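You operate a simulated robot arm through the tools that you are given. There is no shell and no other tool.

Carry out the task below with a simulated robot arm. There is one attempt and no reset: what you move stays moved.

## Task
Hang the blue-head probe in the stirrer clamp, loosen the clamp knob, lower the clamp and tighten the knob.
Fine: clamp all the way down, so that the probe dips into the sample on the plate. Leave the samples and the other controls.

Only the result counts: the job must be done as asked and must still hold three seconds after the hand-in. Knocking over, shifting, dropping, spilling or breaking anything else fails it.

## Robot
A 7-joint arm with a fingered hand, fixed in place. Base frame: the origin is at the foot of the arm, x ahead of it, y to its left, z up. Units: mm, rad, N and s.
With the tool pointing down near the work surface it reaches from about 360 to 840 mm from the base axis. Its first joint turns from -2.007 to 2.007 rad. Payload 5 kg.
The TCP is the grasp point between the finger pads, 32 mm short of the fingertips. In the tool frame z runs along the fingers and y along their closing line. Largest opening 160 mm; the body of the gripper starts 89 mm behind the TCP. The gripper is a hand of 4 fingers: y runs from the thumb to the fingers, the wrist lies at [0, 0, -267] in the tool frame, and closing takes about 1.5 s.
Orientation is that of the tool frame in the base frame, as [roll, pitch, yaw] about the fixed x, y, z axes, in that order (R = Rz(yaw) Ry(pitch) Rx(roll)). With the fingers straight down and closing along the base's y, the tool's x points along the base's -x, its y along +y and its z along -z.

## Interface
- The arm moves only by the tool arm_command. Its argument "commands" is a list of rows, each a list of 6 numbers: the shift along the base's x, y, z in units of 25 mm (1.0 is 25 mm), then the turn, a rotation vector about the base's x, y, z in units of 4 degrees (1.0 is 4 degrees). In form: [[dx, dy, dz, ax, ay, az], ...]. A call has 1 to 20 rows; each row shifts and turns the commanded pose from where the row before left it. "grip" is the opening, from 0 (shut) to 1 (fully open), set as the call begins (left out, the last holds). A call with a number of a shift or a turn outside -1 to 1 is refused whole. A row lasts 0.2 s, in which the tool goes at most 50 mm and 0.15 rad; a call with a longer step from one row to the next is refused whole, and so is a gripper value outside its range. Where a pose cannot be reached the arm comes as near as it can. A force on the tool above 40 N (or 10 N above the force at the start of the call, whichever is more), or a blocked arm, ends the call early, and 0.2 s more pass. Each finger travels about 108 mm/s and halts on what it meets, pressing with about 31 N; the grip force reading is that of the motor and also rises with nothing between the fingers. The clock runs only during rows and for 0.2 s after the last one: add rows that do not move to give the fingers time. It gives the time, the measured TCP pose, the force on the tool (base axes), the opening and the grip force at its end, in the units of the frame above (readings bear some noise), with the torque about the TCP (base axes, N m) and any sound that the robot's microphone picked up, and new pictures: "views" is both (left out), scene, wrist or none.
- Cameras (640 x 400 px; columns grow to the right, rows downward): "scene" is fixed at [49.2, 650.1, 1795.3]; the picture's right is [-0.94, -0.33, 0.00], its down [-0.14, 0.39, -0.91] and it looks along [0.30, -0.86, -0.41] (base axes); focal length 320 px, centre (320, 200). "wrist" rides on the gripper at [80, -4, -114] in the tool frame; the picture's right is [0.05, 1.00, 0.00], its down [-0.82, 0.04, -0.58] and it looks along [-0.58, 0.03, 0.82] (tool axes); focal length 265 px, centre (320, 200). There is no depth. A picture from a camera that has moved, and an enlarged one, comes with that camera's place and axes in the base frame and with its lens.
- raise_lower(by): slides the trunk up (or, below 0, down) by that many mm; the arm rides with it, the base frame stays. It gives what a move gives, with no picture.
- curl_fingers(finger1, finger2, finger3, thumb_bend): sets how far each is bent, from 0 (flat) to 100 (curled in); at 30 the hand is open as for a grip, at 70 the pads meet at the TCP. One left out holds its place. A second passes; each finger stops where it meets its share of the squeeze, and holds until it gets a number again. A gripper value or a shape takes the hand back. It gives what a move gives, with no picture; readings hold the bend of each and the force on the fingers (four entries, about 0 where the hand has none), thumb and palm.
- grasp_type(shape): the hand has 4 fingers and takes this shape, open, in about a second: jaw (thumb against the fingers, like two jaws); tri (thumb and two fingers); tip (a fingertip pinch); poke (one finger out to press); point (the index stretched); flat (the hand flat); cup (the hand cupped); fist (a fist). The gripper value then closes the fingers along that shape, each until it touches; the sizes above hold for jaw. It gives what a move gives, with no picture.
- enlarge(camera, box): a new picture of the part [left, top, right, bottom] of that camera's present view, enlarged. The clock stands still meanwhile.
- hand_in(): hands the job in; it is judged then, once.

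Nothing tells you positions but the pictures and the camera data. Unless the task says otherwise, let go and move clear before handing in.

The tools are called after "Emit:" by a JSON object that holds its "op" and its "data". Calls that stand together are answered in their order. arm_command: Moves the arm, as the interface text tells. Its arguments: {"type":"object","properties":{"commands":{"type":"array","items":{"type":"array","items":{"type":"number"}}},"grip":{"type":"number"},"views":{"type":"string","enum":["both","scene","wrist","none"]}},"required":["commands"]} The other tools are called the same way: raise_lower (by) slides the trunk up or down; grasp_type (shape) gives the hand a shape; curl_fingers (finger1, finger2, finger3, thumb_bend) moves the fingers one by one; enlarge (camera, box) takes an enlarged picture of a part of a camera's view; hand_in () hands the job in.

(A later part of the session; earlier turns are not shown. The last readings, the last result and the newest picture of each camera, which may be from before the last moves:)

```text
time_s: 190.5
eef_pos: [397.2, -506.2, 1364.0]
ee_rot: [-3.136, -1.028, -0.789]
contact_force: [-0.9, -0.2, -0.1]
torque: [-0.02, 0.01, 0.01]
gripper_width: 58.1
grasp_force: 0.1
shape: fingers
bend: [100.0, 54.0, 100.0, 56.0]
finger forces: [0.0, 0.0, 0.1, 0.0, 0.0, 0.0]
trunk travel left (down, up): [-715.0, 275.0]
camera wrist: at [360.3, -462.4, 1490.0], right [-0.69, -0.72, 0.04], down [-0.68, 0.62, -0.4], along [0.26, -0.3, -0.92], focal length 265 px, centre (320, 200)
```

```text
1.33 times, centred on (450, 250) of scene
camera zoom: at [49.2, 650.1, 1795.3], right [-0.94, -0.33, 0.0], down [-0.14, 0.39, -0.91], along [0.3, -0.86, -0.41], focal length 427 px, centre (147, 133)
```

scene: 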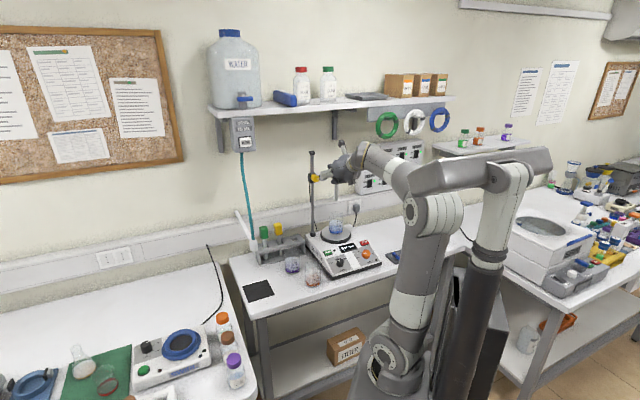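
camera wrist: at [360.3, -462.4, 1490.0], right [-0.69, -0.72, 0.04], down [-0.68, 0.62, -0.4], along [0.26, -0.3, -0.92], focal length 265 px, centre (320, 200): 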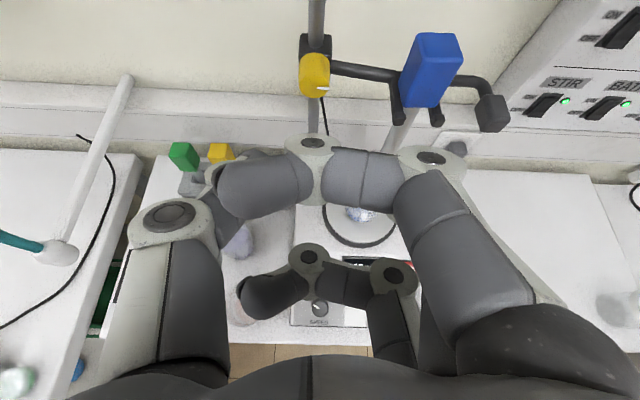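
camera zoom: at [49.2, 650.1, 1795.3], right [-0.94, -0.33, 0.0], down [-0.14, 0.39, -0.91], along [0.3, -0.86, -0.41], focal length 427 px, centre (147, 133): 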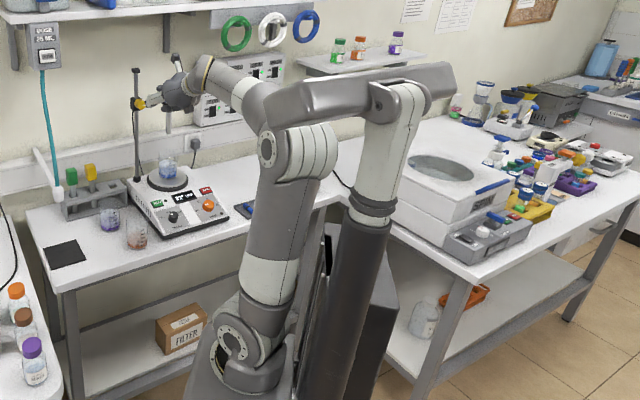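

The knob is located: axis at e1≈-72, z≈1288, front face at e2≈796, diameter about 32 mm. I'll approach with the hand at about 60°, thumb on the left and finger on the right, so turning about the knob axis just swings the wrist.

Emit:
{"op": "curl_fingers", "data": {"finger2": 53, "thumb_bend": 54}}

Emit:
{"op": "arm_command", "data": {"commands": [[0.52, -0.464, -0.264, 0, 0, 0], [0.52, -0.464, -0.264, 0, 0, 0], [0.52, -0.464, -0.264, 0, 0, 0], [0.52, -0.464, -0.264, 0, 0, 0], [0.52, -0.464, -0.264, 0, 0, 0], [0, 0, 0, 0, 0, 0]], "views": "both"}}

Emit:
{"op": "enlarge", "data": {"camera": "wrist", "box": [200, 60, 440, 220]}}

```text
time_s: 191.5
eef_pos: [396.5, -505.2, 1363.6]
ee_rot: [-3.138, -1.027, -0.789]
contact_force: [0.3, 0.0, 0.5]
torque: [0.01, 0.0, -0.01]
gripper_width: 59.1
grasp_force: 0.1
shape: fingers
bend: [100.0, 53.0, 100.0, 54.0]
finger forces: [0.1, 0.0, 0.0, 0.1, 0.0, 0.1]
trunk travel left (down, up): [-715.0, 275.0]
```

```text
time_s: 192.9
eef_pos: [460.0, -564.4, 1331.9]
ee_rot: [-3.14, -1.027, -0.789]
contact_force: [0.1, -0.5, 0.3]
torque: [0.01, 0.03, -0.03]
gripper_width: 59.4
grasp_force: 0.0
shape: fingers
bend: [100.0, 53.0, 100.0, 54.0]
finger forces: [0.1, 0.0, 0.1, 0.0, 0.0, 0.1]
trunk travel left (down, up): [-715.0, 275.0]
camera wrist: at [424.7, -521.1, 1457.9], right [-0.69, -0.72, 0.04], down [-0.68, 0.62, -0.4], along [0.26, -0.3, -0.92], focal length 265 px, centre (320, 200)
```

scene: 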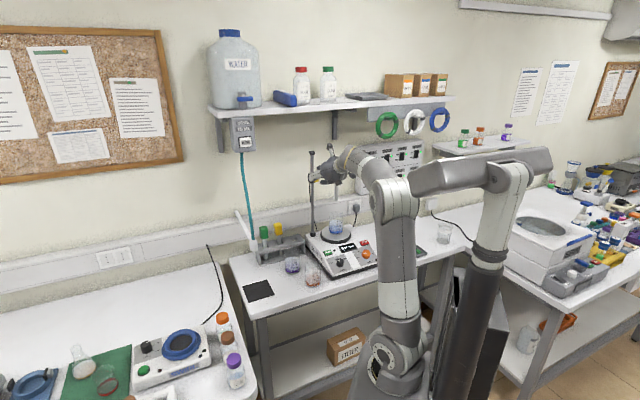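
wrist: 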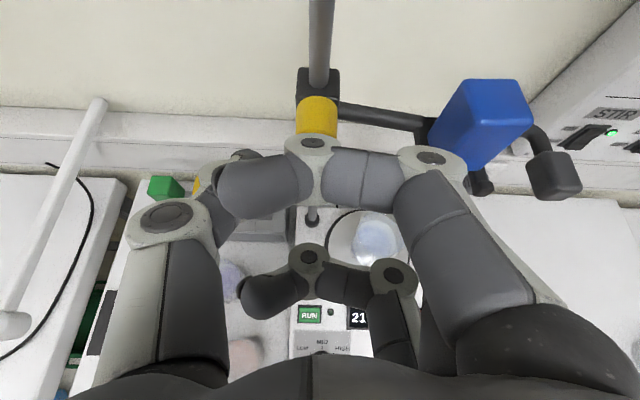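

```text
2.50 times, centred on (320, 140) of wrist
camera zoom: at [424.7, -521.1, 1457.9], right [-0.69, -0.72, 0.04], down [-0.68, 0.62, -0.4], along [0.26, -0.3, -0.92], focal length 664 px, centre (320, 350)
```

zoom: 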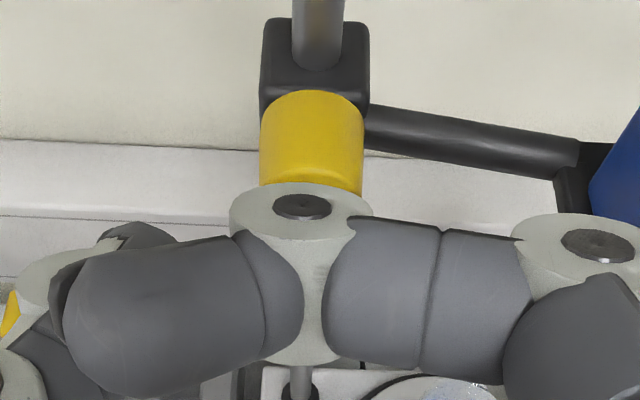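

Emit:
{"op": "arm_command", "data": {"commands": [[0.365, -0.345, -0.288, 0, 0, 0], [0.365, -0.345, -0.288, 0, 0, 0], [0.365, -0.345, -0.288, 0, 0, 0], [0.365, -0.345, -0.288, 0, 0, 0], [0, 0, 0, 0, 0, 0]], "views": "both"}}

Emit:
{"op": "enlarge", "data": {"camera": "scene", "box": [295, 155, 365, 205]}}

Emit:
{"op": "enlarge", "data": {"camera": "wrist", "box": [200, 60, 440, 220]}}

```text
time_s: 194.1
eef_pos: [497.3, -597.4, 1301.6]
ee_rot: [-3.139, -1.029, -0.788]
contact_force: [0.4, -0.9, -0.4]
torque: [-0.02, 0.0, 0.01]
gripper_width: 59.6
grasp_force: 0.0
shape: fingers
bend: [100.0, 53.0, 100.0, 54.0]
finger forces: [0.0, 0.0, 0.0, 0.0, 0.0, 0.1]
trunk travel left (down, up): [-715.0, 275.0]
camera wrist: at [461.2, -555.3, 1428.6], right [-0.69, -0.72, 0.04], down [-0.68, 0.62, -0.4], along [0.26, -0.3, -0.92], focal length 265 px, centre (320, 200)
```

scene: 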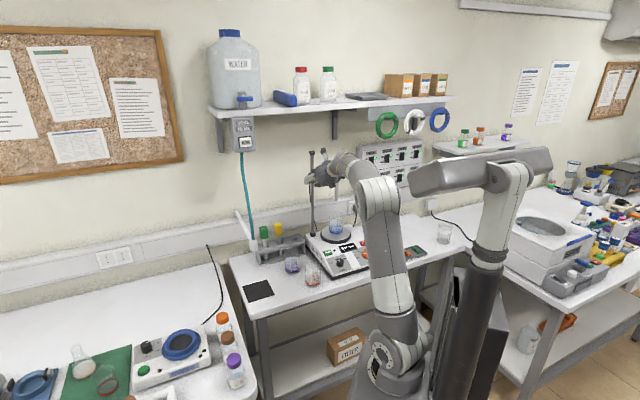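
wrist: 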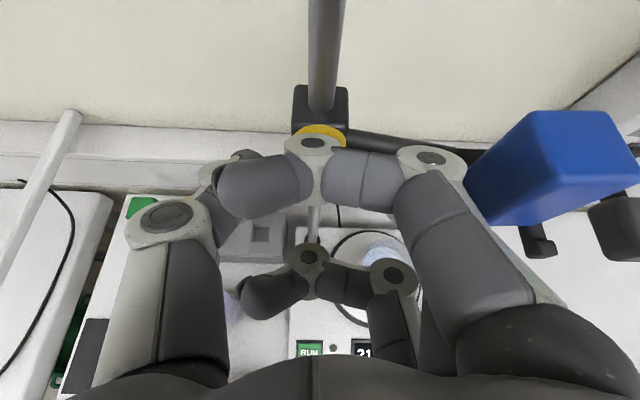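

```text
8.00 times, centred on (330, 180) of scene
camera zoom: at [49.2, 650.1, 1795.3], right [-0.94, -0.33, 0.0], down [-0.14, 0.39, -0.91], along [0.3, -0.86, -0.41], focal length 2563 px, centre (240, 360)
```

zoom: 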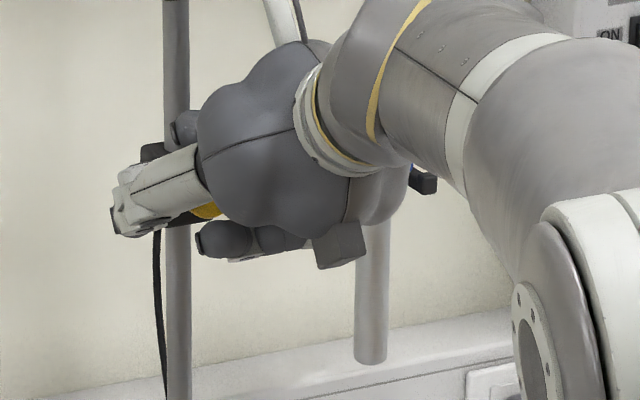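

```text
2.50 times, centred on (320, 140) of wrist
camera zoom: at [461.2, -555.3, 1428.6], right [-0.69, -0.72, 0.04], down [-0.68, 0.62, -0.4], along [0.26, -0.3, -0.92], focal length 664 px, centre (320, 350)
```

zoom: 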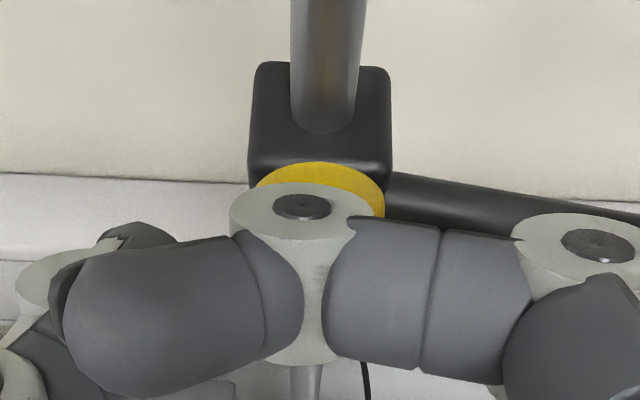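

No contact yet, and the probe has plenty of clearance. Advancing the last 13 mm and closing on the knob.

Emit:
{"op": "arm_command", "data": {"commands": [[0.17, -0.18, -0.11, 0, 0, 0], [0.17, -0.18, -0.11, 0, 0, 0], [0, 0, 0, 0, 0, 0]], "views": "none"}}

Emit:
{"op": "curl_fingers", "data": {"finger2": 60, "thumb_bend": 60}}

Emit:
{"op": "curl_fingers", "data": {"finger2": 66, "thumb_bend": 64}}

Emit:
{"op": "enlarge", "data": {"camera": "wrist", "box": [200, 60, 440, 220]}}

Emit:
{"op": "enlarge", "data": {"camera": "scene", "box": [295, 155, 365, 205]}}

```text
time_s: 194.9
eef_pos: [505.2, -605.3, 1296.1]
ee_rot: [-3.136, -1.025, -0.79]
contact_force: [-12.0, 11.2, -10.9]
torque: [0.58, -0.09, -0.68]
gripper_width: 59.2
grasp_force: 9.1
shape: fingers
bend: [100.0, 54.0, 100.0, 54.0]
finger forces: [0.0, 17.3, 0.0, 0.0, 0.0, 0.0]
trunk travel left (down, up): [-715.0, 275.0]
```

```text
time_s: 195.9
eef_pos: [505.4, -606.6, 1295.8]
ee_rot: [-3.136, -1.025, -0.793]
contact_force: [-16.1, 7.7, -17.3]
torque: [0.84, -0.09, -0.85]
gripper_width: 55.7
grasp_force: 11.3
shape: fingers
bend: [100.0, 56.0, 100.0, 60.0]
finger forces: [0.0, 22.9, 0.1, 0.1, 0.0, 0.0]
trunk travel left (down, up): [-715.0, 275.0]
```

```text
time_s: 196.9
eef_pos: [504.6, -608.1, 1296.6]
ee_rot: [-3.137, -1.025, -0.793]
contact_force: [-16.7, 5.2, -18.7]
torque: [0.89, -0.09, -0.75]
gripper_width: 54.2
grasp_force: 12.2
shape: fingers
bend: [100.0, 58.0, 100.0, 63.0]
finger forces: [0.1, 21.8, 0.0, 0.0, 2.8, 0.0]
trunk travel left (down, up): [-715.0, 275.0]
```

```text
2.50 times, centred on (320, 140) of wrist
camera zoom: at [468.4, -565.0, 1422.4], right [-0.69, -0.72, 0.04], down [-0.68, 0.62, -0.4], along [0.26, -0.3, -0.92], focal length 664 px, centre (320, 350)
```

zoom: 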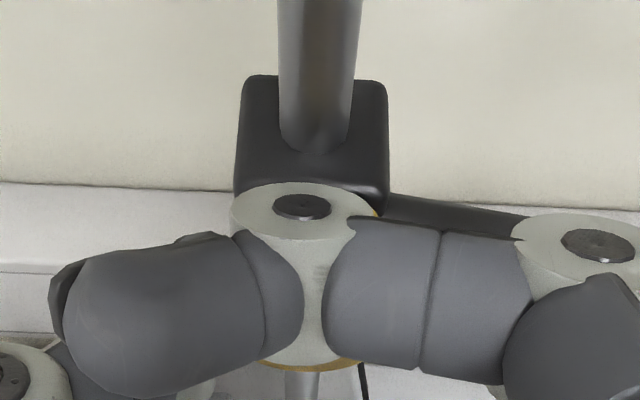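

```text
8.00 times, centred on (330, 180) of scene
camera zoom: at [49.2, 650.1, 1795.3], right [-0.94, -0.33, 0.0], down [-0.14, 0.39, -0.91], along [0.3, -0.86, -0.41], focal length 2563 px, centre (240, 360)
```

zoom: 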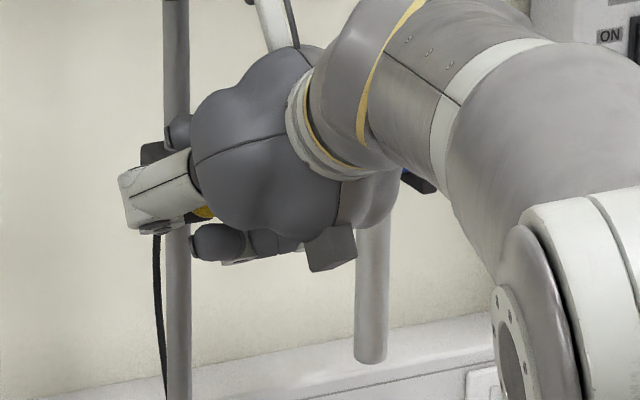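

Finger 2's tip is touching the clamp bar. I'll open slightly, back off about 9 mm, and re-close on the front part of the knob.

Emit:
{"op": "curl_fingers", "data": {"finger2": 53, "thumb_bend": 57}}

Emit:
{"op": "arm_command", "data": {"commands": [[-0.16, 0.25, 0.16, 0, 0, 0], [-0.05, 0.05, 0.0, 0, 0, 0], [0, 0, 0, 0, 0, 0]], "views": "none"}}

Emit:
{"op": "curl_fingers", "data": {"finger2": 60, "thumb_bend": 60}}

Emit:
{"op": "curl_fingers", "data": {"finger2": 64, "thumb_bend": 63}}

Emit:
{"op": "curl_fingers", "data": {"finger2": 68, "thumb_bend": 65}}

```text
time_s: 197.9
eef_pos: [507.1, -606.5, 1295.5]
ee_rot: [-3.137, -1.026, -0.791]
contact_force: [-13.5, 13.0, -18.0]
torque: [1.03, -0.16, -0.79]
gripper_width: 58.0
grasp_force: 13.0
shape: fingers
bend: [100.0, 54.0, 100.0, 56.0]
finger forces: [0.0, 24.9, 0.0, 0.1, 0.0, 0.0]
trunk travel left (down, up): [-715.0, 275.0]
```

```text
time_s: 198.7
eef_pos: [499.9, -598.1, 1302.2]
ee_rot: [-3.141, -1.031, -0.79]
contact_force: [-7.1, 7.7, -9.0]
torque: [0.6, 0.01, -0.44]
gripper_width: 58.4
grasp_force: 6.9
shape: fingers
bend: [100.0, 54.0, 100.0, 56.0]
finger forces: [0.0, 13.2, 0.0, 0.0, 0.1, 0.0]
trunk travel left (down, up): [-715.0, 275.0]
```

```text
time_s: 199.7
eef_pos: [501.5, -598.9, 1301.5]
ee_rot: [-3.14, -1.028, -0.79]
contact_force: [0.1, -0.5, -0.1]
torque: [0.01, -0.02, 0.0]
gripper_width: 55.7
grasp_force: 0.1
shape: fingers
bend: [100.0, 60.0, 100.0, 60.0]
finger forces: [0.0, 0.1, 0.0, 0.1, 0.0, 0.1]
trunk travel left (down, up): [-715.0, 275.0]
```

```text
time_s: 200.7
eef_pos: [500.8, -599.3, 1300.8]
ee_rot: [-3.137, -1.026, -0.788]
contact_force: [-0.3, -0.6, -0.2]
torque: [0.03, -0.04, 0.0]
gripper_width: 54.2
grasp_force: 0.1
shape: fingers
bend: [100.0, 63.0, 100.0, 63.0]
finger forces: [0.0, 0.4, 0.0, 0.0, 0.0, 0.1]
trunk travel left (down, up): [-715.0, 275.0]
```

```text
time_s: 201.7
eef_pos: [501.5, -600.0, 1299.8]
ee_rot: [-3.138, -1.026, -0.787]
contact_force: [0.1, -0.8, -1.6]
torque: [-0.02, 0.02, -0.05]
gripper_width: 53.5
grasp_force: 3.4
shape: fingers
bend: [100.0, 64.0, 100.0, 64.0]
finger forces: [0.0, 3.5, 0.0, 0.1, 2.2, 0.0]
trunk travel left (down, up): [-715.0, 275.0]
```

Both digits are now on the knob. Firming up the grip.

Emit:
{"op": "curl_fingers", "data": {"finger2": 80, "thumb_bend": 69}}

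Emit:
{"op": "curl_fingers", "data": {"finger2": 100, "thumb_bend": 73}}

Emit:
{"op": "enlarge", "data": {"camera": "wrist", "box": [200, 60, 440, 220]}}

```text
time_s: 202.7
eef_pos: [501.3, -599.3, 1300.8]
ee_rot: [-3.138, -1.027, -0.789]
contact_force: [0.9, -1.3, -3.7]
torque: [0.04, 0.05, -0.09]
gripper_width: 53.0
grasp_force: 8.0
shape: fingers
bend: [100.0, 65.0, 100.0, 66.0]
finger forces: [0.0, 8.3, 0.0, 0.0, 8.1, 0.0]
trunk travel left (down, up): [-715.0, 275.0]
```

```text
time_s: 203.7
eef_pos: [502.8, -598.4, 1299.9]
ee_rot: [-3.14, -1.027, -0.787]
contact_force: [3.2, 0.8, -6.7]
torque: [0.04, 0.09, -0.05]
gripper_width: 52.2
grasp_force: 11.4
shape: fingers
bend: [100.0, 65.0, 100.0, 68.0]
finger forces: [0.1, 9.6, 0.0, 0.0, 13.6, 0.1]
trunk travel left (down, up): [-715.0, 275.0]
```

```text
2.50 times, centred on (320, 140) of wrist
camera zoom: at [466.2, -556.4, 1426.1], right [-0.69, -0.73, 0.04], down [-0.68, 0.62, -0.4], along [0.26, -0.3, -0.92], focal length 664 px, centre (320, 350)
```

zoom: 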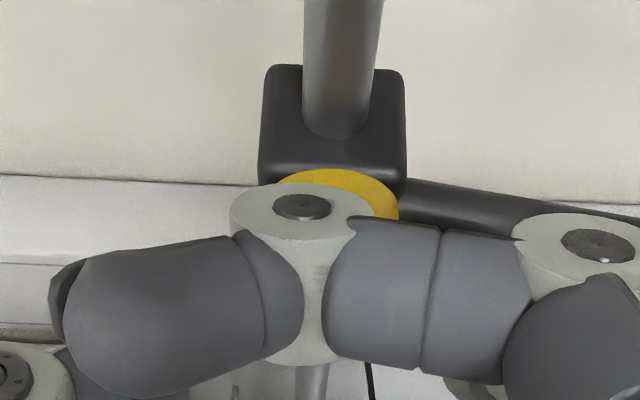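

Gripped. Now I'll loosen: rotate the hand counter-clockwise (viewed from the front) about the knob axis, a first 24°, and watch the torque.

Emit:
{"op": "arm_command", "data": {"commands": [[0, 0, 0.08, 0, 0, 0], [0.0229, 0.0229, -0.012, -0.7071, 0.7071, 0], [0.0229, 0.0229, -0.012, -0.7071, 0.7071, 0], [0.0229, 0.0229, -0.012, -0.7071, 0.7071, 0], [0.0206, 0.0206, -0.018, -0.7071, 0.7071, 0], [0.0206, 0.0206, -0.018, -0.7071, 0.7071, 0], [0.0206, 0.0206, -0.018, -0.7071, 0.7071, 0], [0, 0, 0, 0, 0, 0]], "views": "both"}}

Emit:
{"op": "enlarge", "data": {"camera": "scene", "box": [295, 155, 365, 205]}}

Emit:
{"op": "enlarge", "data": {"camera": "wrist", "box": [200, 60, 440, 220]}}

```text
time_s: 205.5
eef_pos: [502.3, -598.5, 1299.0]
ee_rot: [2.435, -0.896, -0.199]
contact_force: [-8.4, -1.4, -14.7]
torque: [0.32, 0.14, -0.32]
gripper_width: 52.3
grasp_force: 21.0
shape: fingers
bend: [100.0, 66.0, 100.0, 68.0]
finger forces: [0.1, 29.8, 0.0, 0.0, 12.6, 0.1]
trunk travel left (down, up): [-715.0, 275.0]
camera wrist: at [503.0, -519.0, 1412.9], right [-0.62, -0.65, 0.45], down [-0.79, 0.51, -0.35], along [0.0, -0.56, -0.83], focal length 265 px, centre (320, 200)
```

scene: 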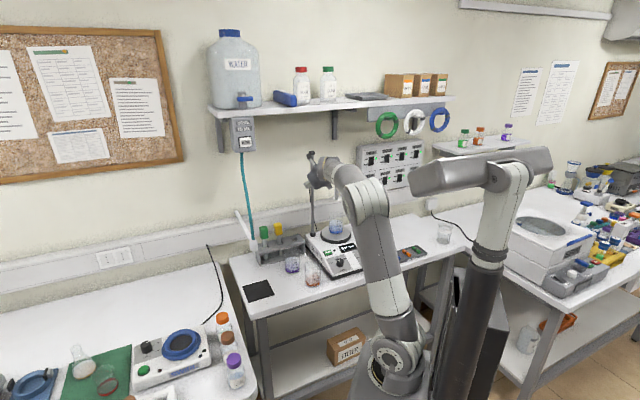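
wrist: 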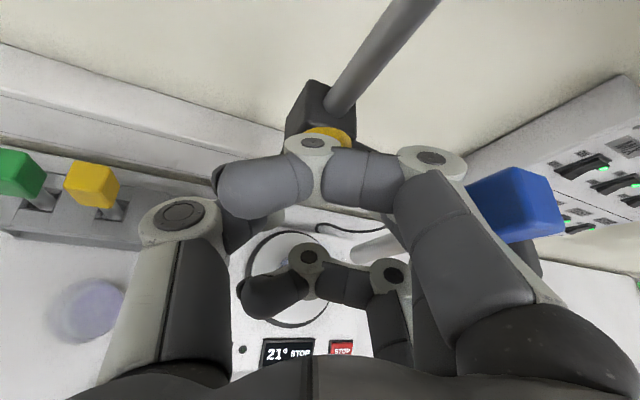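

```text
8.00 times, centred on (330, 180) of scene
camera zoom: at [49.2, 650.1, 1795.3], right [-0.94, -0.33, 0.0], down [-0.14, 0.39, -0.91], along [0.3, -0.86, -0.41], focal length 2563 px, centre (240, 360)
```

zoom: 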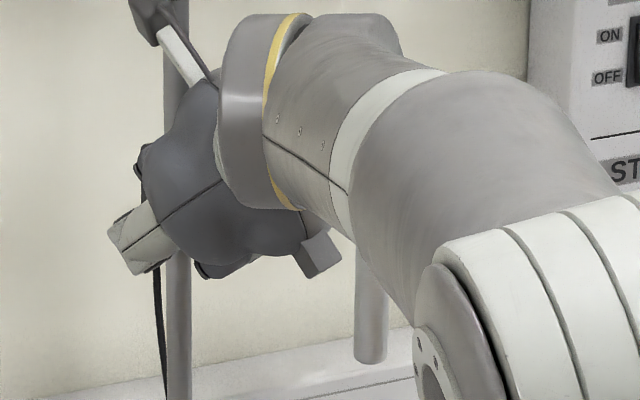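

```text
2.50 times, centred on (320, 140) of wrist
camera zoom: at [503.0, -519.0, 1412.9], right [-0.62, -0.65, 0.45], down [-0.79, 0.51, -0.35], along [0.0, -0.56, -0.83], focal length 664 px, centre (320, 350)
```

zoom: 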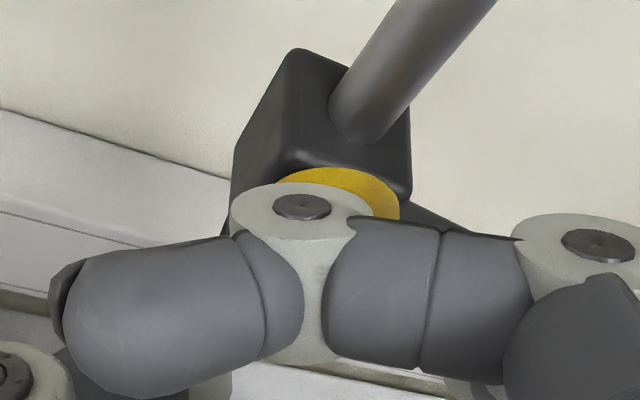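

The hand turned 24°, with some side load because the knob axis is a bit higher than I assumed. I'll re-centre slightly and rotate another 36° about it, then release and check the white mark.

Emit:
{"op": "arm_command", "data": {"commands": [[-0.06, -0.06, -0.08, 0, 0, 0], [0.01, 0.01, -0.004, -0.7071, 0.7071, 0], [0.01, 0.01, -0.004, -0.7071, 0.7071, 0], [0.01, 0.01, -0.006, -0.7071, 0.7071, 0], [0.01, 0.01, -0.008, -0.7071, 0.7071, 0], [0.01, 0.01, -0.008, -0.7071, 0.7071, 0], [0.008, 0.008, -0.01, -0.7071, 0.7071, 0], [0.008, 0.008, -0.01, -0.7071, 0.7071, 0], [0.006, 0.006, -0.012, -0.7071, 0.7071, 0], [0.006, 0.006, -0.012, -0.7071, 0.7071, 0], [0, 0, 0, 0, 0, 0]], "views": "both"}}

Emit:
{"op": "enlarge", "data": {"camera": "scene", "box": [295, 155, 365, 205]}}

```text
time_s: 207.9
eef_pos: [504.4, -598.3, 1295.7]
ee_rot: [1.863, -0.444, 0.176]
contact_force: [-7.3, -10.4, -2.8]
torque: [-0.01, -0.09, -0.31]
gripper_width: 51.7
grasp_force: 11.8
shape: fingers
bend: [100.0, 65.0, 100.0, 68.0]
finger forces: [0.0, 14.1, 0.1, 0.1, 10.2, 0.0]
trunk travel left (down, up): [-715.0, 275.0]
camera wrist: at [543.7, -478.2, 1355.0], right [-0.31, -0.35, 0.89], down [-0.91, 0.39, -0.16], along [-0.29, -0.85, -0.43], focal length 265 px, centre (320, 200)
```

scene: 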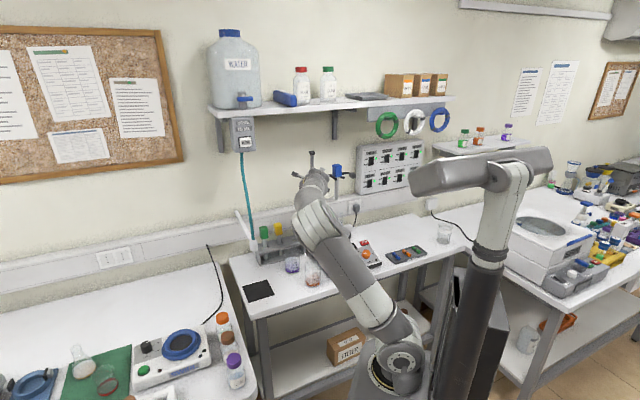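
wrist: 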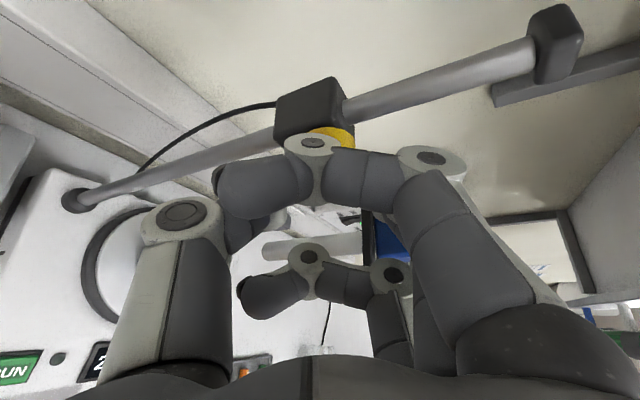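

```text
8.00 times, centred on (330, 180) of scene
camera zoom: at [49.2, 650.1, 1795.3], right [-0.94, -0.33, 0.0], down [-0.14, 0.39, -0.91], along [0.3, -0.86, -0.41], focal length 2563 px, centre (240, 360)
```

zoom: 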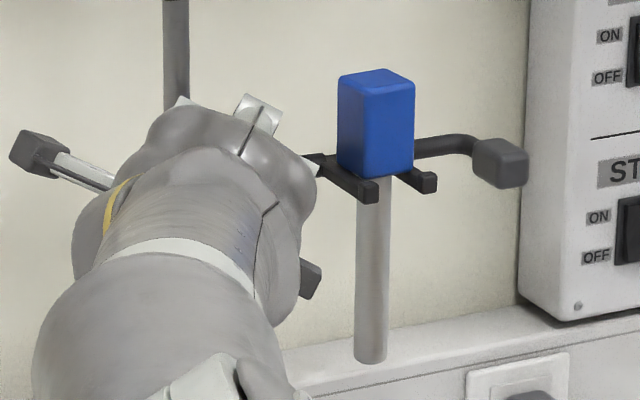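

The hand has turned about 60°. I'll release the knob and back off to see whether the white mark moved.

Emit:
{"op": "curl_fingers", "data": {"finger2": 66, "thumb_bend": 66}}

Emit:
{"op": "curl_fingers", "data": {"finger2": 54, "thumb_bend": 55}}

Emit:
{"op": "arm_command", "data": {"commands": [[-0.2, 0.645, 0.182, 0, 0, 0], [-0.2, 0.645, 0.182, 0, 0, 0], [-0.2, 0.645, 0.182, 0, 0, 0], [-0.2, 0.645, 0.182, 0, 0, 0], [-0.2, 0.645, 0.182, 0, 0, 0], [0, 0, 0, 0, 0, 0]], "views": "both"}}

Emit:
{"op": "enlarge", "data": {"camera": "scene", "box": [295, 155, 365, 205]}}

```text
time_s: 208.9
eef_pos: [504.5, -595.2, 1296.6]
ee_rot: [1.861, -0.442, 0.177]
contact_force: [-5.1, 0.4, 1.2]
torque: [-0.04, -0.03, -0.12]
gripper_width: 52.7
grasp_force: 3.1
shape: fingers
bend: [100.0, 63.0, 100.0, 66.0]
finger forces: [0.1, 4.8, 0.1, 0.0, 1.7, 0.1]
trunk travel left (down, up): [-715.0, 275.0]
```

```text
time_s: 209.9
eef_pos: [504.0, -595.5, 1296.2]
ee_rot: [1.861, -0.443, 0.177]
contact_force: [0.1, -0.6, 0.9]
torque: [-0.01, 0.02, 0.01]
gripper_width: 58.6
grasp_force: 0.1
shape: fingers
bend: [100.0, 54.0, 100.0, 55.0]
finger forces: [0.0, 0.1, 0.1, 0.0, 0.0, 0.0]
trunk travel left (down, up): [-715.0, 275.0]
```

```text
time_s: 211.3
eef_pos: [479.4, -514.9, 1319.4]
ee_rot: [1.86, -0.444, 0.178]
contact_force: [-0.3, -0.5, 0.1]
torque: [-0.02, 0.0, 0.01]
gripper_width: 58.9
grasp_force: 0.0
shape: fingers
bend: [100.0, 54.0, 100.0, 55.0]
finger forces: [0.0, 0.1, 0.0, 0.0, 0.0, 0.0]
trunk travel left (down, up): [-715.0, 275.0]
camera wrist: at [519.9, -395.6, 1378.3], right [-0.31, -0.34, 0.89], down [-0.91, 0.39, -0.16], along [-0.29, -0.85, -0.43], focal length 265 px, centre (320, 200)
```

scene: 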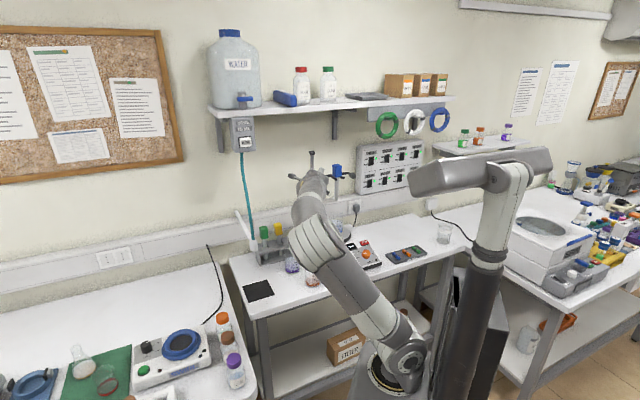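
wrist: 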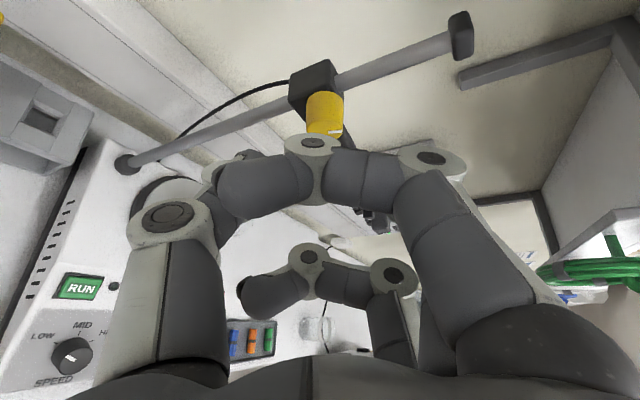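

```text
8.00 times, centred on (330, 180) of scene
camera zoom: at [49.2, 650.1, 1795.3], right [-0.94, -0.33, 0.0], down [-0.14, 0.39, -0.91], along [0.3, -0.86, -0.41], focal length 2563 px, centre (240, 360)
```

zoom: 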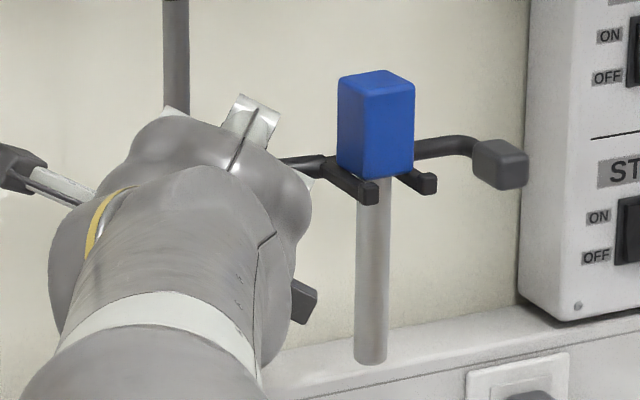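

Emit:
{"op": "enlarge", "data": {"camera": "wrist", "box": [270, 50, 390, 150]}}

```text
4.00 times, centred on (330, 100) of wrist
camera zoom: at [519.9, -395.6, 1378.3], right [-0.31, -0.34, 0.89], down [-0.91, 0.39, -0.16], along [-0.29, -0.85, -0.43], focal length 1062 px, centre (280, 600)
```

zoom: 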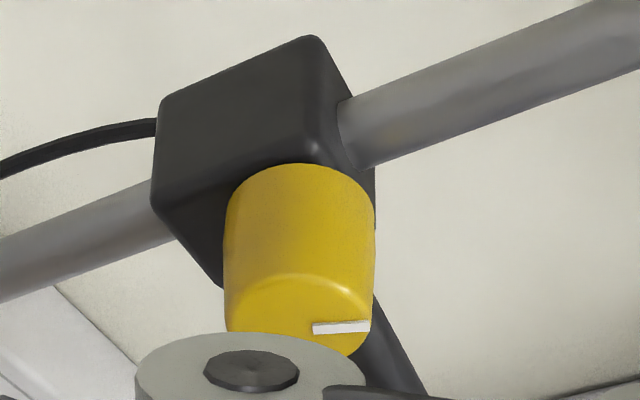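

The mark turned with the hand: the knob has rotated about 60° counter-clockwise. The clamp still holds, so I'll go back and turn it further. Rotating the open hand back to the start angle in front of the knob.

Emit:
{"op": "arm_command", "data": {"commands": [[-0.0384, -0.131, 0.039, 0.7071, -0.7071, 0], [-0.0384, -0.131, 0.039, 0.7071, -0.7071, 0], [-0.0384, -0.131, 0.039, 0.7071, -0.7071, 0], [-0.0384, -0.131, 0.039, 0.7071, -0.7071, 0], [-0.0384, -0.131, 0.039, 0.7071, -0.7071, 0], [-0.0384, -0.131, 0.039, 0.7071, -0.7071, 0], [-0.0384, -0.131, 0.039, 0.7071, -0.7071, 0], [-0.0384, -0.131, 0.039, 0.7071, -0.7071, 0], [-0.0384, -0.131, 0.039, 0.7071, -0.7071, 0], [-0.0384, -0.131, 0.039, 0.7071, -0.7071, 0], [-0.0384, -0.131, 0.039, 0.7071, -0.7071, 0], [-0.0384, -0.131, 0.039, 0.7071, -0.7071, 0], [-0.0384, -0.131, 0.039, 0.7071, -0.7071, 0], [-0.0384, -0.131, 0.039, 0.7071, -0.7071, 0], [-0.0384, -0.131, 0.039, 0.7071, -0.7071, 0], [0, 0, 0, 0, 0, 0]], "views": "both"}}

Emit:
{"op": "enlarge", "data": {"camera": "wrist", "box": [260, 40, 400, 140]}}

Emit:
{"op": "enlarge", "data": {"camera": "scene", "box": [295, 155, 365, 205]}}

```text
time_s: 214.7
eef_pos: [464.9, -563.5, 1333.5]
ee_rot: [-3.138, -1.025, -0.791]
contact_force: [-0.7, -0.1, -0.1]
torque: [0.03, 0.03, 0.01]
gripper_width: 58.6
grasp_force: 0.2
shape: fingers
bend: [100.0, 54.0, 100.0, 55.0]
finger forces: [0.0, 0.0, 0.0, 0.0, 0.0, 0.0]
trunk travel left (down, up): [-715.0, 275.0]
camera wrist: at [428.5, -522.0, 1460.6], right [-0.69, -0.72, 0.04], down [-0.68, 0.62, -0.4], along [0.26, -0.3, -0.92], focal length 265 px, centre (320, 200)
```

scene: 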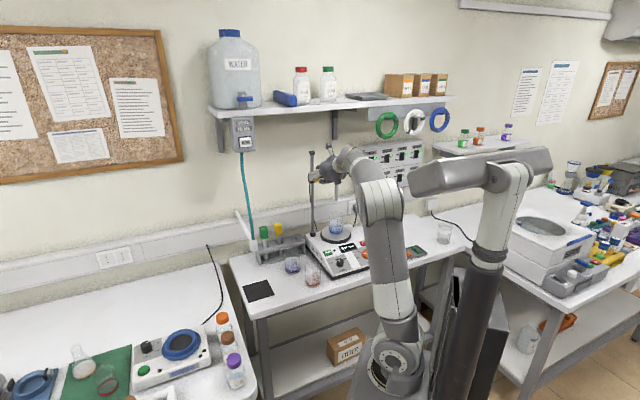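
wrist: 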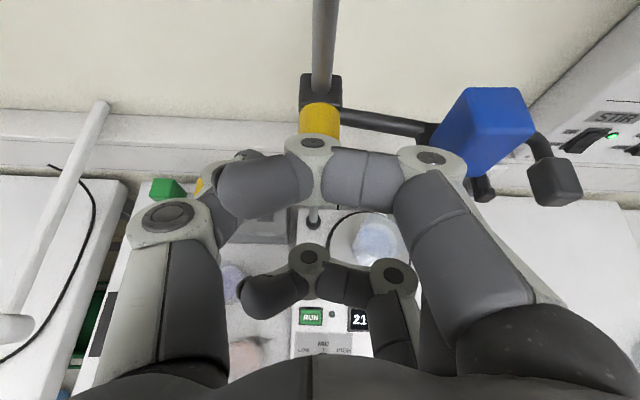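

```text
4.00 times, centred on (330, 90) of wrist
camera zoom: at [428.5, -522.0, 1460.6], right [-0.69, -0.72, 0.04], down [-0.68, 0.62, -0.4], along [0.26, -0.3, -0.92], focal length 1062 px, centre (280, 640)
```

zoom: 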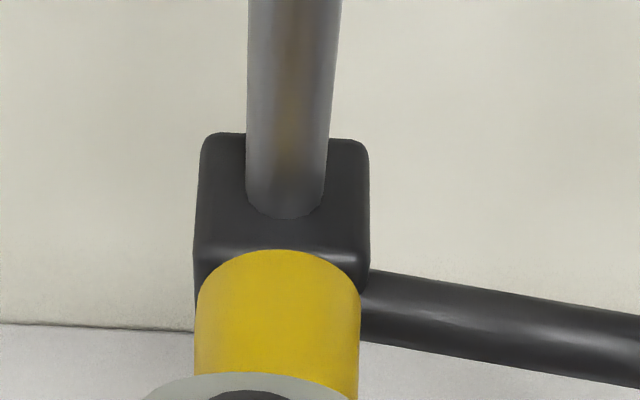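

```text
8.00 times, centred on (330, 180) of scene
camera zoom: at [49.2, 650.1, 1795.3], right [-0.94, -0.33, 0.0], down [-0.14, 0.39, -0.91], along [0.3, -0.86, -0.41], focal length 2563 px, centre (240, 360)
```

zoom: 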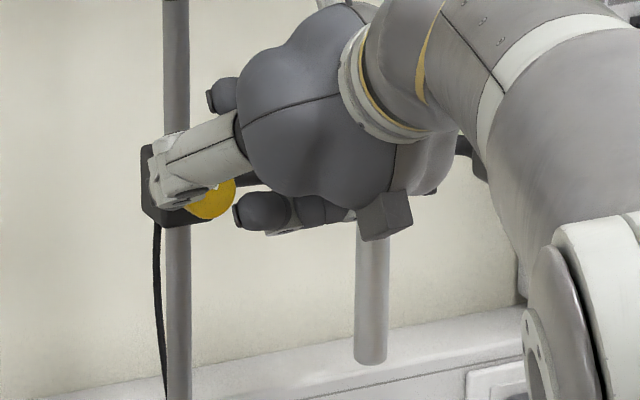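

Emit:
{"op": "arm_command", "data": {"commands": [[0.363, -0.363, -0.305, 0, 0, 0], [0.363, -0.363, -0.305, 0, 0, 0], [0.363, -0.363, -0.305, 0, 0, 0], [0.363, -0.363, -0.305, 0, 0, 0], [0, 0, 0, 0, 0, 0]], "views": "none"}}

Emit:
{"op": "curl_fingers", "data": {"finger2": 63, "thumb_bend": 63}}

Emit:
{"op": "curl_fingers", "data": {"finger2": 72, "thumb_bend": 67}}

Emit:
{"op": "curl_fingers", "data": {"finger2": 100, "thumb_bend": 71}}

```text
time_s: 215.9
eef_pos: [500.1, -600.2, 1303.4]
ee_rot: [-3.136, -1.024, -0.792]
contact_force: [-12.4, 13.2, -11.1]
torque: [0.74, 0.07, -0.72]
gripper_width: 58.9
grasp_force: 11.3
shape: fingers
bend: [100.0, 56.0, 100.0, 55.0]
finger forces: [0.0, 22.7, 0.0, 0.1, 0.1, 0.0]
trunk travel left (down, up): [-715.0, 275.0]
```

```text
time_s: 216.9
eef_pos: [499.4, -602.1, 1302.0]
ee_rot: [-3.135, -1.025, -0.79]
contact_force: [-13.2, 8.6, -17.0]
torque: [0.85, 0.17, -0.62]
gripper_width: 54.4
grasp_force: 12.0
shape: fingers
bend: [100.0, 61.0, 100.0, 63.0]
finger forces: [0.0, 22.3, 0.0, 0.0, 1.2, 0.1]
trunk travel left (down, up): [-715.0, 275.0]
```

```text
time_s: 217.9
eef_pos: [501.6, -600.9, 1304.0]
ee_rot: [-3.139, -1.026, -0.788]
contact_force: [-5.4, 3.5, -12.2]
torque: [0.37, 0.23, -0.06]
gripper_width: 53.5
grasp_force: 11.8
shape: fingers
bend: [100.0, 67.0, 100.0, 65.0]
finger forces: [0.0, 15.2, 0.1, 0.1, 7.9, 0.0]
trunk travel left (down, up): [-715.0, 275.0]
```

```text
time_s: 218.9
eef_pos: [502.8, -600.6, 1302.6]
ee_rot: [-3.141, -1.025, -0.787]
contact_force: [-1.2, 5.0, -11.6]
torque: [0.34, 0.15, -0.05]
gripper_width: 53.0
grasp_force: 15.0
shape: fingers
bend: [100.0, 66.0, 100.0, 66.0]
finger forces: [0.1, 16.7, 0.0, 0.1, 13.2, 0.1]
trunk travel left (down, up): [-715.0, 275.0]
```

Gripped again. Rotating another 60° counter-clockwise.

Emit:
{"op": "arm_command", "data": {"commands": [[0.0127, 0.0127, -0.005, -0.7071, 0.7071, 0], [0.0127, 0.0127, -0.005, -0.7071, 0.7071, 0], [0.0127, 0.0127, -0.005, -0.7071, 0.7071, 0], [0.0127, 0.0127, -0.005, -0.7071, 0.7071, 0], [0.0127, 0.0127, -0.005, -0.7071, 0.7071, 0], [0.01, 0.01, -0.011, -0.7071, 0.7071, 0], [0.01, 0.01, -0.011, -0.7071, 0.7071, 0], [0.01, 0.01, -0.011, -0.7071, 0.7071, 0], [0.01, 0.01, -0.011, -0.7071, 0.7071, 0], [0.01, 0.01, -0.011, -0.7071, 0.7071, 0], [0.0057, 0.0057, -0.015, -0.7071, 0.7071, 0], [0.0057, 0.0057, -0.015, -0.7071, 0.7071, 0], [0.0057, 0.0057, -0.015, -0.7071, 0.7071, 0], [0.0057, 0.0057, -0.015, -0.7071, 0.7071, 0], [0.0057, 0.0057, -0.015, -0.7071, 0.7071, 0], [0, 0, 0, 0, 0, 0]], "views": "both"}}

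Emit:
{"op": "enlarge", "data": {"camera": "scene", "box": [295, 155, 365, 205]}}

```text
time_s: 222.3
eef_pos: [503.9, -601.1, 1298.7]
ee_rot: [1.862, -0.443, 0.175]
contact_force: [-6.5, -6.1, -9.9]
torque: [0.27, -0.05, -0.22]
gripper_width: 52.2
grasp_force: 12.3
shape: fingers
bend: [100.0, 66.0, 100.0, 68.0]
finger forces: [0.0, 13.7, 0.1, 0.0, 11.3, 0.0]
trunk travel left (down, up): [-715.0, 275.0]
camera wrist: at [543.6, -480.5, 1358.1], right [-0.31, -0.35, 0.89], down [-0.91, 0.39, -0.16], along [-0.29, -0.85, -0.43], focal length 265 px, centre (320, 200)
```

scene: 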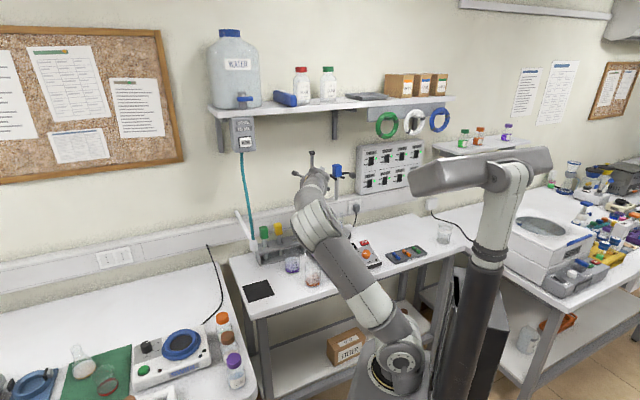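
wrist: 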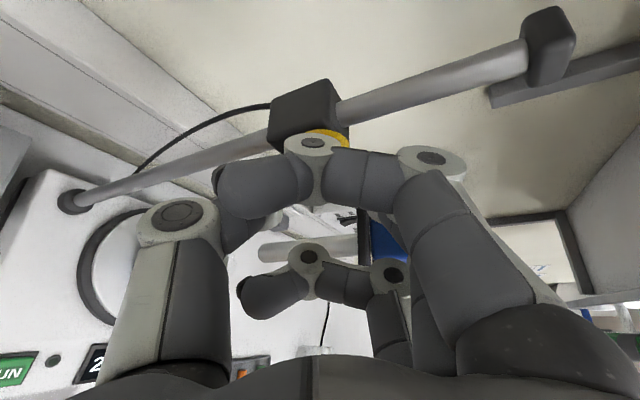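

```text
8.00 times, centred on (330, 180) of scene
camera zoom: at [49.2, 650.1, 1795.3], right [-0.94, -0.33, 0.0], down [-0.14, 0.39, -0.91], along [0.3, -0.86, -0.41], focal length 2563 px, centre (240, 360)
```

zoom: 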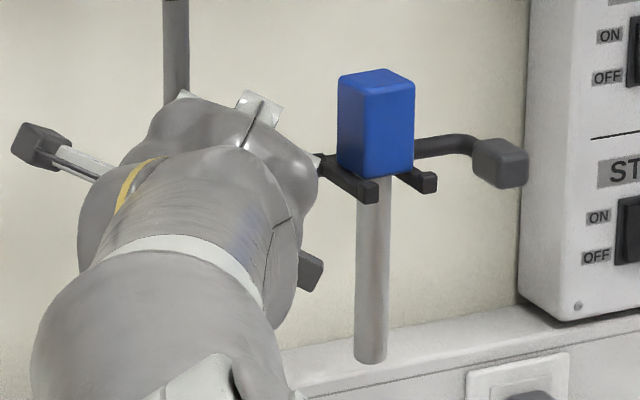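

The knob has been turned roughly 120° in total. Still holding it, I'll test whether the clamp slides, with a small trunk move down.

Emit:
{"op": "raise_lower", "data": {"by": -6}}

Emit:
{"op": "enlarge", "data": {"camera": "scene", "box": [295, 155, 365, 205]}}

```text
time_s: 222.8
eef_pos: [504.1, -600.8, 1295.9]
ee_rot: [1.858, -0.446, 0.179]
contact_force: [-4.1, -5.2, 1.4]
torque: [-0.04, -0.09, -0.16]
gripper_width: 51.8
grasp_force: 9.4
shape: fingers
bend: [100.0, 66.0, 100.0, 68.0]
finger forces: [0.0, 12.9, 0.1, 0.0, 6.3, 0.0]
trunk travel left (down, up): [-709.0, 281.0]
```

```text
8.00 times, centred on (330, 180) of scene
camera zoom: at [49.2, 650.1, 1795.3], right [-0.94, -0.33, 0.0], down [-0.14, 0.39, -0.91], along [0.3, -0.86, -0.41], focal length 2563 px, centre (240, 360)
```

zoom: 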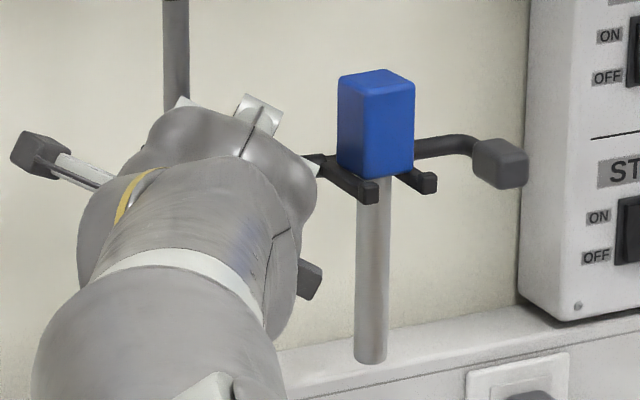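

Emit:
{"op": "raise_lower", "data": {"by": -8}}

Emit:
{"op": "enlarge", "data": {"camera": "scene", "box": [295, 155, 365, 205]}}

```text
time_s: 223.4
eef_pos: [503.7, -598.2, 1285.1]
ee_rot: [1.863, -0.444, 0.175]
contact_force: [-3.1, -5.6, -2.9]
torque: [0.01, -0.06, -0.16]
gripper_width: 51.9
grasp_force: 9.9
shape: fingers
bend: [100.0, 66.0, 100.0, 68.0]
finger forces: [0.0, 11.1, 0.0, 0.1, 8.8, 0.0]
trunk travel left (down, up): [-701.0, 289.0]
```

```text
8.00 times, centred on (330, 180) of scene
camera zoom: at [49.2, 650.1, 1795.3], right [-0.94, -0.33, 0.0], down [-0.14, 0.39, -0.91], along [0.3, -0.86, -0.41], focal length 2563 px, centre (240, 360)
```

zoom: 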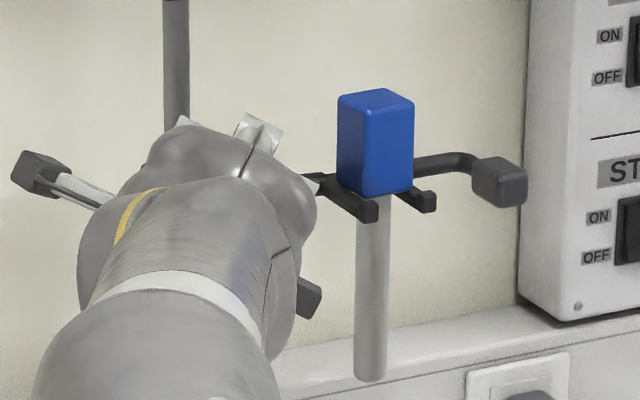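

The clamp is loose and slides down with the hand. Continuing to lower in steps, watching the probe enter the beaker.

Emit:
{"op": "raise_lower", "data": {"by": -35}}

Emit:
{"op": "enlarge", "data": {"camera": "scene", "box": [295, 165, 385, 255]}}

```text
time_s: 224.2
eef_pos: [504.4, -599.7, 1249.6]
ee_rot: [1.864, -0.445, 0.175]
contact_force: [-4.6, -3.2, -3.7]
torque: [0.09, 0.03, -0.15]
gripper_width: 51.8
grasp_force: 10.1
shape: fingers
bend: [100.0, 65.0, 100.0, 69.0]
finger forces: [0.1, 10.0, 0.1, 0.0, 10.1, 0.0]
trunk travel left (down, up): [-666.0, 324.0]
```

```text
4.44 times, centred on (340, 210) of scene
camera zoom: at [49.2, 650.1, 1795.3], right [-0.94, -0.33, 0.0], down [-0.14, 0.39, -0.91], along [0.3, -0.86, -0.41], focal length 1424 px, centre (231, 156)
```

zoom: 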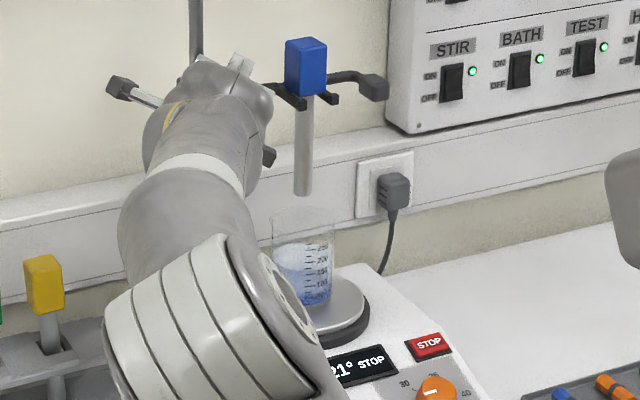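

Emit:
{"op": "raise_lower", "data": {"by": -35}}

Emit:
{"op": "enlarge", "data": {"camera": "scene", "box": [295, 165, 385, 255]}}

Emit:
{"op": "raise_lower", "data": {"by": -25}}

Emit:
{"op": "enlarge", "data": {"camera": "scene", "box": [295, 165, 385, 255]}}

```text
time_s: 225.0
eef_pos: [502.4, -599.9, 1213.9]
ee_rot: [1.865, -0.442, 0.173]
contact_force: [-8.1, -5.5, -4.1]
torque: [0.14, 0.06, -0.24]
gripper_width: 51.3
grasp_force: 9.4
shape: fingers
bend: [100.0, 65.0, 100.0, 69.0]
finger forces: [0.0, 11.0, 0.0, 0.1, 8.1, 0.0]
trunk travel left (down, up): [-631.0, 359.0]
```

```text
4.44 times, centred on (340, 210) of scene
camera zoom: at [49.2, 650.1, 1795.3], right [-0.94, -0.33, 0.0], down [-0.14, 0.39, -0.91], along [0.3, -0.86, -0.41], focal length 1424 px, centre (231, 156)
```

zoom: 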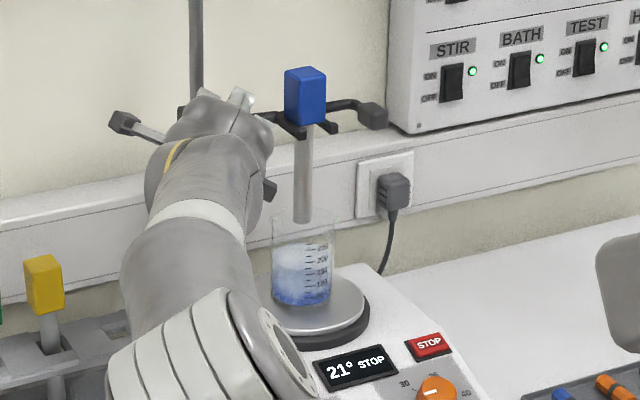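

```text
time_s: 225.7
eef_pos: [501.6, -600.9, 1188.7]
ee_rot: [1.865, -0.441, 0.171]
contact_force: [-9.7, -8.2, -3.8]
torque: [0.15, 0.02, -0.28]
gripper_width: 51.0
grasp_force: 9.2
shape: fingers
bend: [100.0, 65.0, 100.0, 70.0]
finger forces: [0.1, 13.2, 0.0, 0.0, 5.5, 0.0]
trunk travel left (down, up): [-606.0, 384.0]
```

```text
4.44 times, centred on (340, 210) of scene
camera zoom: at [49.2, 650.1, 1795.3], right [-0.94, -0.33, 0.0], down [-0.14, 0.39, -0.91], along [0.3, -0.86, -0.41], focal length 1424 px, centre (231, 156)
```

zoom: 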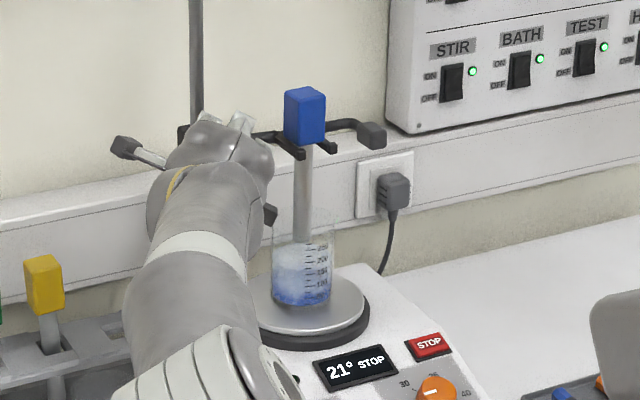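

The tip is entering the beaker cleanly. I'll relieve a small side load and continue down.

Emit:
{"op": "arm_command", "data": {"commands": [[-0.05, -0.05, 0, 0, 0, 0], [0, 0, 0, 0, 0, 0]], "views": "none"}}

Emit:
{"op": "raise_lower", "data": {"by": -20}}

Emit:
{"op": "raise_lower", "data": {"by": -15}}

Emit:
{"op": "enlarge", "data": {"camera": "scene", "box": [295, 175, 385, 265]}}

```text
time_s: 226.3
eef_pos: [501.2, -601.5, 1189.9]
ee_rot: [1.861, -0.446, 0.173]
contact_force: [-10.9, -7.0, -7.4]
torque: [0.17, 0.05, -0.26]
gripper_width: 50.6
grasp_force: 10.2
shape: fingers
bend: [100.0, 65.0, 100.0, 70.0]
finger forces: [0.1, 12.4, 0.0, 0.0, 7.4, 0.0]
trunk travel left (down, up): [-606.0, 384.0]
```

```text
time_s: 227.0
eef_pos: [501.1, -602.6, 1168.7]
ee_rot: [1.865, -0.442, 0.173]
contact_force: [-10.8, -8.2, -4.3]
torque: [0.16, -0.01, -0.31]
gripper_width: 50.8
grasp_force: 9.8
shape: fingers
bend: [100.0, 65.0, 100.0, 70.0]
finger forces: [0.1, 12.6, 0.0, 0.1, 5.6, 0.0]
trunk travel left (down, up): [-586.0, 404.0]
```

```text
time_s: 227.6
eef_pos: [500.7, -601.3, 1155.6]
ee_rot: [1.862, -0.445, 0.173]
contact_force: [-10.8, -9.3, -4.7]
torque: [0.15, -0.03, -0.28]
gripper_width: 50.9
grasp_force: 9.3
shape: fingers
bend: [100.0, 65.0, 100.0, 70.0]
finger forces: [0.1, 13.0, 0.0, 0.0, 4.9, 0.0]
trunk travel left (down, up): [-571.0, 419.0]
```

```text
4.44 times, centred on (340, 220) of scene
camera zoom: at [49.2, 650.1, 1795.3], right [-0.94, -0.33, 0.0], down [-0.14, 0.39, -0.91], along [0.3, -0.86, -0.41], focal length 1424 px, centre (231, 111)
```

zoom: 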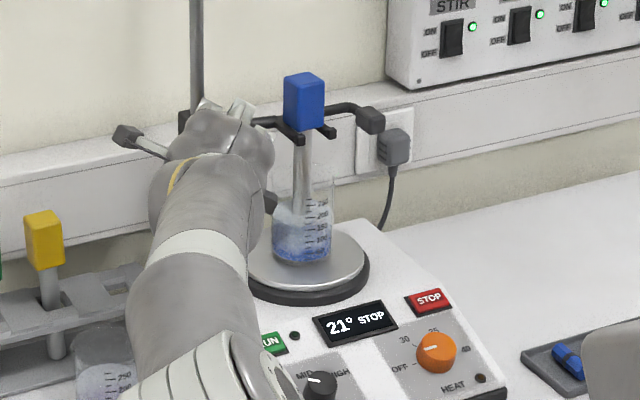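

Emit:
{"op": "raise_lower", "data": {"by": -10}}

Emit:
{"op": "raise_lower", "data": {"by": -8}}

Emit:
{"op": "enlarge", "data": {"camera": "scene", "box": [295, 175, 385, 265]}}

```text
time_s: 228.2
eef_pos: [500.9, -600.5, 1146.2]
ee_rot: [1.861, -0.446, 0.176]
contact_force: [-9.0, -8.8, 4.2]
torque: [0.02, -0.2, -0.29]
gripper_width: 50.4
grasp_force: 8.0
shape: fingers
bend: [100.0, 65.0, 100.0, 71.0]
finger forces: [0.1, 15.5, 0.0, 0.0, 0.7, 0.0]
trunk travel left (down, up): [-561.0, 429.0]
```

```text
time_s: 228.8
eef_pos: [502.5, -597.5, 1141.3]
ee_rot: [1.857, -0.446, 0.18]
contact_force: [-8.8, 4.0, 13.5]
torque: [-0.57, -0.22, -0.39]
gripper_width: 50.6
grasp_force: 12.9
shape: fingers
bend: [100.0, 65.0, 100.0, 71.0]
finger forces: [0.0, 24.7, 0.1, 0.1, 0.0, 0.1]
trunk travel left (down, up): [-553.0, 437.0]
```

```text
4.44 times, centred on (340, 220) of scene
camera zoom: at [49.2, 650.1, 1795.3], right [-0.94, -0.33, 0.0], down [-0.14, 0.39, -0.91], along [0.3, -0.86, -0.41], focal length 1424 px, centre (231, 111)
```

zoom: 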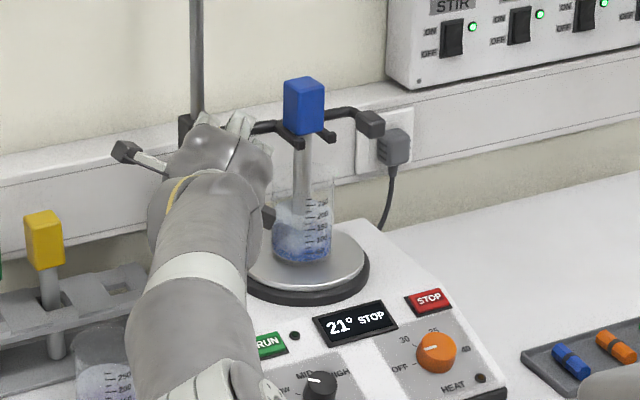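

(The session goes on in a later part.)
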